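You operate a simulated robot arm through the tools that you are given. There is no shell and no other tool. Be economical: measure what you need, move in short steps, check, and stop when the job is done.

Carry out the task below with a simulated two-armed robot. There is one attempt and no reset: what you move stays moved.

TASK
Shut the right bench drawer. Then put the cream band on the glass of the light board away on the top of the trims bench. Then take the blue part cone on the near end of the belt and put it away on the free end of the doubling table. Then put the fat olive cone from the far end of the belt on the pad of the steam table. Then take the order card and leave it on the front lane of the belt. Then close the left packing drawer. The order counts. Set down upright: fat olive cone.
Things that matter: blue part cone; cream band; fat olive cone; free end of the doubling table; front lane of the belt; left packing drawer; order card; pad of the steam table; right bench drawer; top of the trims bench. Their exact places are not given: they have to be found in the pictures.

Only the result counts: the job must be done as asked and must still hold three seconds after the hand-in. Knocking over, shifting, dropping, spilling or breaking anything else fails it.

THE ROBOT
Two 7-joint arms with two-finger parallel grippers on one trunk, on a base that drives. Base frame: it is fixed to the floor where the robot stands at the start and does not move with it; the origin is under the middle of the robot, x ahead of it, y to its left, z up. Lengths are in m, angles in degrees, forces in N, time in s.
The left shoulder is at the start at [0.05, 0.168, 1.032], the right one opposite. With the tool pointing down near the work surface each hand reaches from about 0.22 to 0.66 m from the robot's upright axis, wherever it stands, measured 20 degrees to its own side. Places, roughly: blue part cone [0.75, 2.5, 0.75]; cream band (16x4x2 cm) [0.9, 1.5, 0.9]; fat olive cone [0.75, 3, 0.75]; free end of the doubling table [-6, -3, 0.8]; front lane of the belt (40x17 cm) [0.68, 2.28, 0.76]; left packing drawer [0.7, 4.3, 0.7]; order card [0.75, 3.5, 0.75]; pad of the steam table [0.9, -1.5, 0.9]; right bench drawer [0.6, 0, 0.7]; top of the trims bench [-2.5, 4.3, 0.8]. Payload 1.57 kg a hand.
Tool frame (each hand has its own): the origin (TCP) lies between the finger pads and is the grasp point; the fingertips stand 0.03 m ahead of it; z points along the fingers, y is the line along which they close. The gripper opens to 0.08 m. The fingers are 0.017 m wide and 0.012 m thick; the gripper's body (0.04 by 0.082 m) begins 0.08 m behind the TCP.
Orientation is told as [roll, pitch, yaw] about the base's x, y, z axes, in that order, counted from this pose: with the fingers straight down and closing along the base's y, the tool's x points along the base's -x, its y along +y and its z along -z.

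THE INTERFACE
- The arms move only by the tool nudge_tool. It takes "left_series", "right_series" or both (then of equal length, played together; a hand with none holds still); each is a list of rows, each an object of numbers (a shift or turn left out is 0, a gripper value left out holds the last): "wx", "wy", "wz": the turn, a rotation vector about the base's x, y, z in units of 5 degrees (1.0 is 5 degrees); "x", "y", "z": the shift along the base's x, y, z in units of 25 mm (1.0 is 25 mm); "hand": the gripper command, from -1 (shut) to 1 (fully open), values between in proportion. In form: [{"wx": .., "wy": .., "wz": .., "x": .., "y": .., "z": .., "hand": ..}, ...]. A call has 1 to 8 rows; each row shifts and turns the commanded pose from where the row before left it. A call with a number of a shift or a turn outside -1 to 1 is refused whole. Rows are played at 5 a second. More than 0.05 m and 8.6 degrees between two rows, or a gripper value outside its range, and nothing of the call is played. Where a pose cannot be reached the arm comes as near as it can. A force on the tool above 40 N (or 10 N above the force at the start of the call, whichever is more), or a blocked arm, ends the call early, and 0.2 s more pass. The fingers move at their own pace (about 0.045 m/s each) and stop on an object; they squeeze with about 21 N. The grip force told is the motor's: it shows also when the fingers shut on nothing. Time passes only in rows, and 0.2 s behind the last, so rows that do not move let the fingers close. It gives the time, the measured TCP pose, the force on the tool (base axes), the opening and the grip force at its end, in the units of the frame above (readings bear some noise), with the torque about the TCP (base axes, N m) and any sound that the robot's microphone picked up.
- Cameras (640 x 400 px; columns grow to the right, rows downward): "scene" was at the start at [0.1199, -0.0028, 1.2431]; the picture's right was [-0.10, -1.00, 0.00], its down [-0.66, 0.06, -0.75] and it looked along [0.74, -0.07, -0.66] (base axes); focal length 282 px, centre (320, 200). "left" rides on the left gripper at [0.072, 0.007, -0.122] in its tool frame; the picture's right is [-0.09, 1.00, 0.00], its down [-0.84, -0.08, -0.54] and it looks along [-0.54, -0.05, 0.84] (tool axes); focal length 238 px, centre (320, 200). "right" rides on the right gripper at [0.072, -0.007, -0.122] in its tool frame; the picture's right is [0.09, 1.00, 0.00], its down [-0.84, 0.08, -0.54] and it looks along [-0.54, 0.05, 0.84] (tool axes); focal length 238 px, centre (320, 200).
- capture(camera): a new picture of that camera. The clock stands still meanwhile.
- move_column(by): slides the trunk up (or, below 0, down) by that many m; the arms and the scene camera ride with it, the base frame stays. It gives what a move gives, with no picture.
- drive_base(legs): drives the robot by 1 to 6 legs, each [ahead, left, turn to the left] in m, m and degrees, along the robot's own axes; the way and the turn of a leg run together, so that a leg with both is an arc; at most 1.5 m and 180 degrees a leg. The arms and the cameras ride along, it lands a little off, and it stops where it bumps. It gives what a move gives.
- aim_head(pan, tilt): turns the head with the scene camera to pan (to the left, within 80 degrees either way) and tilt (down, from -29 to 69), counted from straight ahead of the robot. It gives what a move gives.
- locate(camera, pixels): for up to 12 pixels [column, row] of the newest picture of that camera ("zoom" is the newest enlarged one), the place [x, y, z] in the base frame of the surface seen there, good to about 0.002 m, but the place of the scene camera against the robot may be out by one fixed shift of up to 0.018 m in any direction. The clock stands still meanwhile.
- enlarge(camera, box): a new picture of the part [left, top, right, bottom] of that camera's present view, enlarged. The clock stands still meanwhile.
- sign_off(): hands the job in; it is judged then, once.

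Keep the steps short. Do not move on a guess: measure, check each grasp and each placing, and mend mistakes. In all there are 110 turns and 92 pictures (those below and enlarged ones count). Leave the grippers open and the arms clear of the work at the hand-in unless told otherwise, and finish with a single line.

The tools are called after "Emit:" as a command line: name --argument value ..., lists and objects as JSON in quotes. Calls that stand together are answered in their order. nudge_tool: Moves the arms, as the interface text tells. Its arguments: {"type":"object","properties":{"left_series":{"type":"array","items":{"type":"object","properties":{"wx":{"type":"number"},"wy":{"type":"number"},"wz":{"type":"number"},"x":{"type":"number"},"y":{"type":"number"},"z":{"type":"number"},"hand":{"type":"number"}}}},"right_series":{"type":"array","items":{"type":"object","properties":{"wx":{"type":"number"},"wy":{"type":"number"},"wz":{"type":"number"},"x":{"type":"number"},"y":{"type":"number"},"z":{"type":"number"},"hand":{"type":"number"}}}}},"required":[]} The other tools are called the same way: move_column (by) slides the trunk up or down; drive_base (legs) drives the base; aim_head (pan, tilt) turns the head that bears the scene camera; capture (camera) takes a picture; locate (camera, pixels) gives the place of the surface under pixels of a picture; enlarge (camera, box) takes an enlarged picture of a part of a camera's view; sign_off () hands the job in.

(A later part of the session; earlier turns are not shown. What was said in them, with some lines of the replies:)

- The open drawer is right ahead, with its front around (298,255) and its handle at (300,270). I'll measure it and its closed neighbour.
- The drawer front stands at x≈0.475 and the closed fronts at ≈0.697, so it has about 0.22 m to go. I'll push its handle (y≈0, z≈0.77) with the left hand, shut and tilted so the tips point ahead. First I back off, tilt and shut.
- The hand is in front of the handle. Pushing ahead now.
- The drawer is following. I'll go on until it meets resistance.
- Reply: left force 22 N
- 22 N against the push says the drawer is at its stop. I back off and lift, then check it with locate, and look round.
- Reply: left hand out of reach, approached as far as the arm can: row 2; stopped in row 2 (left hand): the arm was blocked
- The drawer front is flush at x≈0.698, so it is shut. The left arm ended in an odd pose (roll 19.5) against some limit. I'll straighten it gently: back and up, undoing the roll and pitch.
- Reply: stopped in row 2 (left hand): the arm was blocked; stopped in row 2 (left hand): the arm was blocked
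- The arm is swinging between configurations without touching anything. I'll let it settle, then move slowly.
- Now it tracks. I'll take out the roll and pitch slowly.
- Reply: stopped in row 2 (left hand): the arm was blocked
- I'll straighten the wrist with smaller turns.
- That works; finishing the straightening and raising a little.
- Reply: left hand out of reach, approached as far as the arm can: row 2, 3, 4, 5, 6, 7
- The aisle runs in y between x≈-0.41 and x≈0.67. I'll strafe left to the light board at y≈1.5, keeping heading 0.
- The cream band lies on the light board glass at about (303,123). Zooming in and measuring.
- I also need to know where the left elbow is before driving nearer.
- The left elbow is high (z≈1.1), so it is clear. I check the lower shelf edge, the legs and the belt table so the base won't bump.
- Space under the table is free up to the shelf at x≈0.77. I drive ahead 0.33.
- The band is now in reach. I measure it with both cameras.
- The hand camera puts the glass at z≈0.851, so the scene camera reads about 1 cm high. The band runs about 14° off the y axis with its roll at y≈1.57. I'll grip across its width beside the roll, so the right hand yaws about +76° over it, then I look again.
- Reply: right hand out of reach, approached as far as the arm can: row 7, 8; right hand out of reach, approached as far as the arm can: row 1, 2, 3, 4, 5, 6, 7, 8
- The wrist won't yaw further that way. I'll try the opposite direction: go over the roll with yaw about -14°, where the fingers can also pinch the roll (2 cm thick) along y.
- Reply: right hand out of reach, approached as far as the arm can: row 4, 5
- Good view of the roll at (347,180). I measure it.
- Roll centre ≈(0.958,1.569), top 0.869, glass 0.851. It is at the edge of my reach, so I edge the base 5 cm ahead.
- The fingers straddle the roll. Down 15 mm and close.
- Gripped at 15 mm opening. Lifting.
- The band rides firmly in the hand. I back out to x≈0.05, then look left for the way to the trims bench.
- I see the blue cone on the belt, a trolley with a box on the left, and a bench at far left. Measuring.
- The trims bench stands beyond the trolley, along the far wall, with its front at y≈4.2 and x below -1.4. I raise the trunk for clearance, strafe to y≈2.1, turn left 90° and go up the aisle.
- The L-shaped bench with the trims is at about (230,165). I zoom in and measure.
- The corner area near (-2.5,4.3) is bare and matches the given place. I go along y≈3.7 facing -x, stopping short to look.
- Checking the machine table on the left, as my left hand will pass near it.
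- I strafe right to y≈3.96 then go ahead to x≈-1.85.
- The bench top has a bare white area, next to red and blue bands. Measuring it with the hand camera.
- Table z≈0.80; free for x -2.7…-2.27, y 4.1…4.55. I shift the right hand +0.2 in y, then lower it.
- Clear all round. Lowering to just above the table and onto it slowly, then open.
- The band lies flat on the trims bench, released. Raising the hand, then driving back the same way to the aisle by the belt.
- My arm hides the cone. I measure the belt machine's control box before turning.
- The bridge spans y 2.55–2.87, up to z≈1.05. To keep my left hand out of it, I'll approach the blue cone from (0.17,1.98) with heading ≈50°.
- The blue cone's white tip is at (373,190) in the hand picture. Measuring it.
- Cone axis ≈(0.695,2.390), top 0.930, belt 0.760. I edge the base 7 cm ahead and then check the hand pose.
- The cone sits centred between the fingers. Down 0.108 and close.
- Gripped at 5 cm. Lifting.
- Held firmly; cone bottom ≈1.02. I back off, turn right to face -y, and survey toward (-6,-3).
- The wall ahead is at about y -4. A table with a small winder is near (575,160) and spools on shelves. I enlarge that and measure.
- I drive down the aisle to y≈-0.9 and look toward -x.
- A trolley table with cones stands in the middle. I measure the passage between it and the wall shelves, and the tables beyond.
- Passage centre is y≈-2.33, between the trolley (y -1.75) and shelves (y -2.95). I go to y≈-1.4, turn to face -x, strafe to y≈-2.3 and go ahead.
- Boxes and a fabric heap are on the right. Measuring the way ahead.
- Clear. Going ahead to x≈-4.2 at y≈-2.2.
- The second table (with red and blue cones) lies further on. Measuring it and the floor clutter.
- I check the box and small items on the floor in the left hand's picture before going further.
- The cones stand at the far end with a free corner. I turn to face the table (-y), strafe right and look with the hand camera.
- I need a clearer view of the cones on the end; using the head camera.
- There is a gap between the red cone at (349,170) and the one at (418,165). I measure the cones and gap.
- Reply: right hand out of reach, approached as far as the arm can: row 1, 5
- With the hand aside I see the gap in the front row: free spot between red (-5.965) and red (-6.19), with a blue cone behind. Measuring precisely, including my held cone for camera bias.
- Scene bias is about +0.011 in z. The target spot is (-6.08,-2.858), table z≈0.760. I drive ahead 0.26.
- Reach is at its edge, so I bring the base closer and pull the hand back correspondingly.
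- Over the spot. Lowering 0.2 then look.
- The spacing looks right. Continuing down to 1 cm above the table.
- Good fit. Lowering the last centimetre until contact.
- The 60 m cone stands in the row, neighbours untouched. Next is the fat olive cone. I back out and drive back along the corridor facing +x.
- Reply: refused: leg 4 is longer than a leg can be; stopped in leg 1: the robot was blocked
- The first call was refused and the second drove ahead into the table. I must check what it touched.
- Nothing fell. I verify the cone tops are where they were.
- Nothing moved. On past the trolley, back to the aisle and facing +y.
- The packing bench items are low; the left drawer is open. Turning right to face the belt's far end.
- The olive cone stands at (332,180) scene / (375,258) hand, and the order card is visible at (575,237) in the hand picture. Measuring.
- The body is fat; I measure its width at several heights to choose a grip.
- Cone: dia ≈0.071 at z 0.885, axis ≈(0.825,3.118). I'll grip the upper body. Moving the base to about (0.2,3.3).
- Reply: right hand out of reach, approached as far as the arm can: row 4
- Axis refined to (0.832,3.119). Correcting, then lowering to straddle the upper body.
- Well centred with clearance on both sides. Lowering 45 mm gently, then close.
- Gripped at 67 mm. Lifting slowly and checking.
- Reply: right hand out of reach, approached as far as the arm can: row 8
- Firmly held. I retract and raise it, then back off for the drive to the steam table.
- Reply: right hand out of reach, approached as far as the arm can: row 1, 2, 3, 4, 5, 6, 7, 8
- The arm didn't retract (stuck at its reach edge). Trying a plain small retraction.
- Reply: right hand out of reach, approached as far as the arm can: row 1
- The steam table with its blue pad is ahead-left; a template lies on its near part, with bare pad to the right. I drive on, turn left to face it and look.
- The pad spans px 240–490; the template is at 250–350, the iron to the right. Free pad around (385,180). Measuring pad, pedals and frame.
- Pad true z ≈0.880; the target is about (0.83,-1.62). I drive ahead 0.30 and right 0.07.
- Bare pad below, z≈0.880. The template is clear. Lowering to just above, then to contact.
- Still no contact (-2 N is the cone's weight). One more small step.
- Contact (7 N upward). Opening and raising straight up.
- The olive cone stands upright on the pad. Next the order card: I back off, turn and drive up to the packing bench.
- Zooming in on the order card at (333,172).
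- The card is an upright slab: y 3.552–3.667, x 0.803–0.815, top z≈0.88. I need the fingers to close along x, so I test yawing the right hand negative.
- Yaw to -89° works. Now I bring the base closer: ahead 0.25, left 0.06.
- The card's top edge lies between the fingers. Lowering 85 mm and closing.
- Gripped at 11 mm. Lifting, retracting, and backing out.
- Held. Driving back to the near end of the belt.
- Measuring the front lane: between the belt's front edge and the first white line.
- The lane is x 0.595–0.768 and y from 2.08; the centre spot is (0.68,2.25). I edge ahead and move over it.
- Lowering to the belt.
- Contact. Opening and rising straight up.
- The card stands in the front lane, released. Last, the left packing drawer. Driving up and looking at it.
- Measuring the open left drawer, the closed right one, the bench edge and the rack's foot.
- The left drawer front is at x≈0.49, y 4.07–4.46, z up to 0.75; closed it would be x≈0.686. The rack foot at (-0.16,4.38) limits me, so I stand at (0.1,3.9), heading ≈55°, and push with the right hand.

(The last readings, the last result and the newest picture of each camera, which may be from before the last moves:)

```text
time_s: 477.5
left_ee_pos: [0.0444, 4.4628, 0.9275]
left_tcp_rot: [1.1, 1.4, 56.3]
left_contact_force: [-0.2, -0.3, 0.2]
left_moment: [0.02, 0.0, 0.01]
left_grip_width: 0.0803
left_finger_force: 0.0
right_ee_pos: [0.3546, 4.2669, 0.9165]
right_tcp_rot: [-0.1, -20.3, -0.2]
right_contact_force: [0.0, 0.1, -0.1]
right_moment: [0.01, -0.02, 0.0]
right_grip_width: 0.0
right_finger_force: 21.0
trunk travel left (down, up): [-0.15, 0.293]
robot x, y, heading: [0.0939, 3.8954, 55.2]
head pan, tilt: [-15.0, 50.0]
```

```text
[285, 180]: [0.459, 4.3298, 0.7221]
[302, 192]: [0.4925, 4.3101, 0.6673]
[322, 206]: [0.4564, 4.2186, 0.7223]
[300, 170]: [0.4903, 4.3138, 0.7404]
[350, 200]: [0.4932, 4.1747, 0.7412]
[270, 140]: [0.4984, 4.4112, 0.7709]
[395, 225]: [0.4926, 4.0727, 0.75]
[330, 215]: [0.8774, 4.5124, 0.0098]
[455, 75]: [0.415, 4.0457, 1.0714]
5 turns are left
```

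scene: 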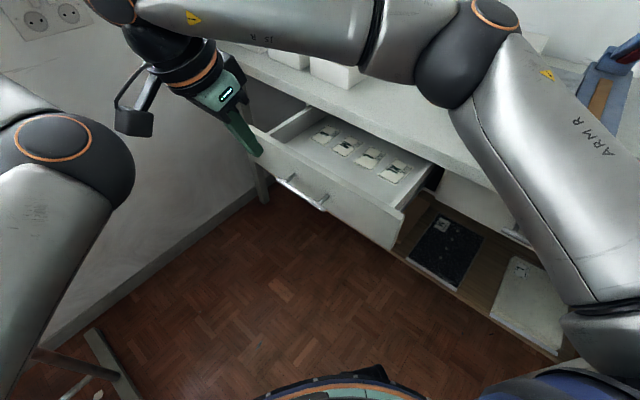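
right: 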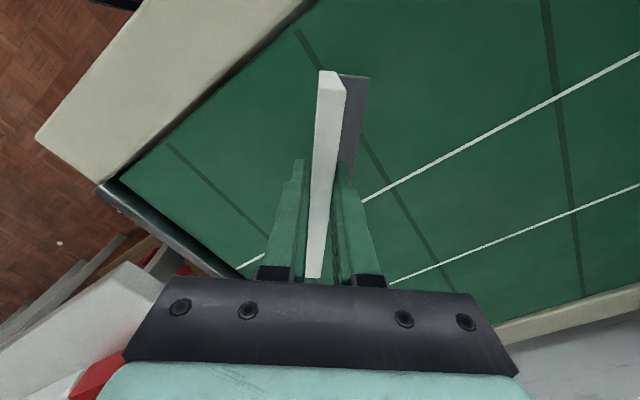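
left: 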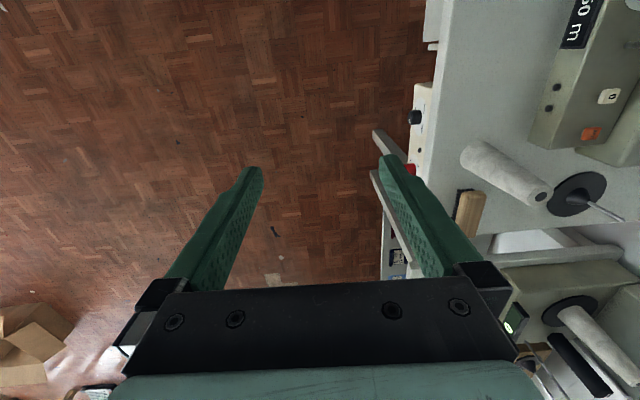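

5 turns remain. Handle centre ≈(0.457,4.274), z≈0.711. I lower in front of it and push to the stop in one go.

Emit:
nudge_tool --right_series '[{"z": -0.95, "y": 0.04}, {"z": -0.95, "y": 0.04}, {"z": -0.95, "y": 0.04}, {"z": -0.95, "y": 0.04}, {"z": -0.95, "y": 0.04}, {"z": -0.95}, {"z": -0.95}, {"z": -0.95}]'

Emit:
nudge_tool --right_series '[{"x": 0.9}, {"x": 0.9}, {"x": 0.8}, {"x": 0.8}, {"x": 0.8}, {"x": 0.8}, {"x": 0.8}, {"x": 0.8}]'

Emit:
nudge_tool --right_series '[{"x": 0.7}, {"x": 0.7}, {"x": 0.7}, {"x": 0.6}, {"x": 0.6}, {"x": 0.5}, {"x": 0.4}, {"x": 0.4}]'

Emit:
capture --camera "scene"

Emit:
locate --camera "scene" --pixels '[[395, 225], [400, 180], [420, 190], [380, 160], [350, 150], [330, 140], [440, 195], [460, 200], [360, 170], [410, 170]]'

```text
time_s: 479.3
left_ee_pos: [0.0439, 4.4631, 0.9268]
left_tcp_rot: [1.1, 1.4, 56.1]
left_contact_force: [0.7, 0.5, -0.2]
left_moment: [-0.02, 0.03, -0.02]
left_grip_width: 0.08
left_finger_force: 0.0
right_ee_pos: [0.356, 4.2726, 0.7275]
right_tcp_rot: [0.0, -20.4, -0.3]
right_contact_force: [0.0, -0.2, 0.1]
right_moment: [-0.01, 0.0, -0.03]
right_grip_width: 0.0
right_finger_force: 21.1
trunk travel left (down, up): [-0.15, 0.293]
robot x, y, heading: [0.0964, 3.8927, 55.6]
head pan, tilt: [-15.0, 50.0]
```

```text
time_s: 481.1
left_ee_pos: [0.0446, 4.463, 0.927]
left_tcp_rot: [1.1, 1.5, 56.2]
left_contact_force: [1.1, -0.3, 0.5]
left_moment: [-0.01, 0.0, 0.01]
left_grip_width: 0.0799
left_finger_force: 0.0
right_ee_pos: [0.521, 4.2708, 0.7273]
right_tcp_rot: [0.1, -20.4, -0.3]
right_contact_force: [-0.9, 0.1, 0.2]
right_moment: [-0.01, -0.02, -0.01]
right_grip_width: 0.0
right_finger_force: 21.3
trunk travel left (down, up): [-0.15, 0.293]
robot x, y, heading: [0.0957, 3.8953, 55.3]
head pan, tilt: [-15.0, 50.0]
```

```text
time_s: 482.9
left_ee_pos: [0.0423, 4.4632, 0.9272]
left_tcp_rot: [1.1, 1.4, 56.2]
left_contact_force: [0.3, 0.3, 0.0]
left_moment: [0.01, 0.04, -0.04]
left_grip_width: 0.0801
left_finger_force: 0.1
right_ee_pos: [0.6281, 4.2725, 0.7262]
right_tcp_rot: [-0.1, -19.7, 0.3]
right_contact_force: [-26.7, -6.0, -1.4]
right_moment: [-0.28, 0.63, -0.17]
right_grip_width: 0.0
right_finger_force: 21.0
trunk travel left (down, up): [-0.15, 0.293]
robot x, y, heading: [0.0952, 3.8971, 55.5]
head pan, tilt: [-15.0, 50.0]
```

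```text
11 pictures are left
```

scene: 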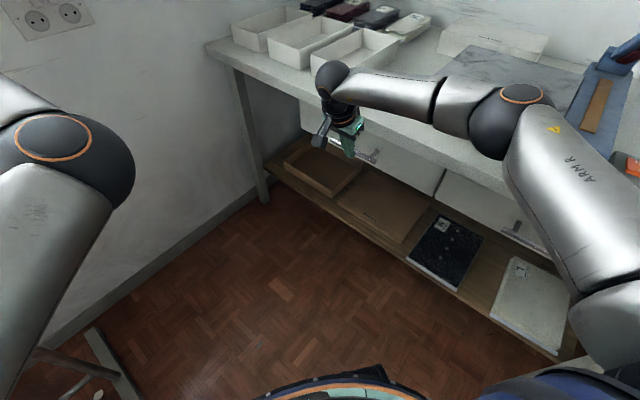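

```text
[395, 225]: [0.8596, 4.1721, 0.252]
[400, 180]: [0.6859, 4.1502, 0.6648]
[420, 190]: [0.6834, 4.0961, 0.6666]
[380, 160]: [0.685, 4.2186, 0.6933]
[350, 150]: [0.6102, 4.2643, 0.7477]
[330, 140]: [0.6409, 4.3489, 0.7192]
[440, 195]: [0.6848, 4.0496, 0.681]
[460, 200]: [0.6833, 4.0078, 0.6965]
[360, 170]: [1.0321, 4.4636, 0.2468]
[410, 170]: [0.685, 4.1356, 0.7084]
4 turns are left
```

The drawer is flush (x≈0.685, same as its neighbour). Backing the hand straight out, then opening it.

Emit:
nudge_tool --right_series '[{"x": -0.6}, {"x": -0.8}, {"x": -0.8}, {"x": -0.8}, {"x": -0.8}, {"x": -0.8}, {"x": -0.8}, {"x": -0.8}]'

Emit:
nudge_tool --right_series '[{"x": -0.5, "hand": 1}, {"z": 0.5}, {"z": 0.5}, {"z": 0.5}, {"z": 0.5}, {}]'

Emit:
capture --camera "scene"

Emit:
locate --camera "scene" --pixels '[[400, 180], [380, 160], [440, 195], [460, 200], [410, 170], [340, 135]]'

```text
time_s: 484.7
left_ee_pos: [0.0452, 4.4635, 0.9277]
left_tcp_rot: [1.0, 1.5, 56.2]
left_contact_force: [-0.1, -0.2, 0.1]
left_moment: [0.01, 0.01, 0.0]
left_grip_width: 0.08
left_finger_force: 0.0
right_ee_pos: [0.4802, 4.2707, 0.727]
right_tcp_rot: [0.0, -20.4, -0.3]
right_contact_force: [-0.2, 0.3, 0.0]
right_moment: [0.04, 0.02, 0.0]
right_grip_width: 0.0
right_finger_force: 20.5
trunk travel left (down, up): [-0.15, 0.293]
robot x, y, heading: [0.0943, 3.8974, 55.3]
head pan, tilt: [-15.0, 50.0]
```

```text
time_s: 486.1
left_ee_pos: [0.0436, 4.4622, 0.927]
left_tcp_rot: [1.0, 1.5, 56.3]
left_contact_force: [-0.1, 0.0, -0.4]
left_moment: [0.0, 0.03, -0.03]
left_grip_width: 0.0802
left_finger_force: 0.0
right_ee_pos: [0.4668, 4.2718, 0.778]
right_tcp_rot: [0.0, -20.3, -0.2]
right_contact_force: [0.4, 0.3, -0.1]
right_moment: [0.0, 0.04, 0.03]
right_grip_width: 0.0797
right_finger_force: 0.0
trunk travel left (down, up): [-0.15, 0.293]
robot x, y, heading: [0.094, 3.8973, 55.4]
head pan, tilt: [-15.0, 50.0]
```

```text
10 pictures are left
```

scene: 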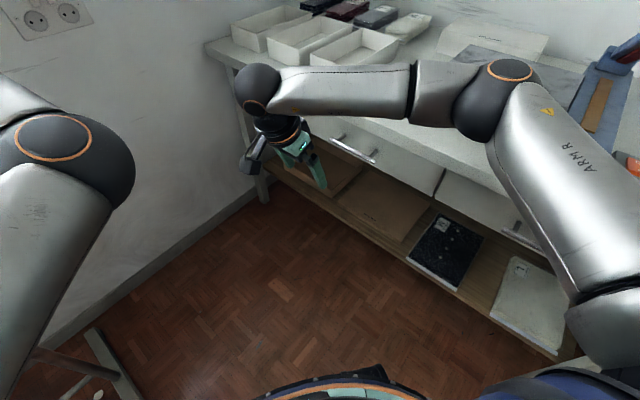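

```text
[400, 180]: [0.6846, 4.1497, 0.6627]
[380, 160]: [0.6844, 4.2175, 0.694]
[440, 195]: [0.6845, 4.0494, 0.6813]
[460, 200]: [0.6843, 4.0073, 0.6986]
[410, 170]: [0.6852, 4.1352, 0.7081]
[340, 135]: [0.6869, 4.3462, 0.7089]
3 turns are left
```

The left drawer stays shut, both grippers are open and the arms are clear. I'm handing in.

Emit:
sign_off

```text
The job is handed in.
```

All six steps were done in the order asked and handed in; after the blue cone was placed the base bumped the doubling table once, but the cones on it measured where they had been.
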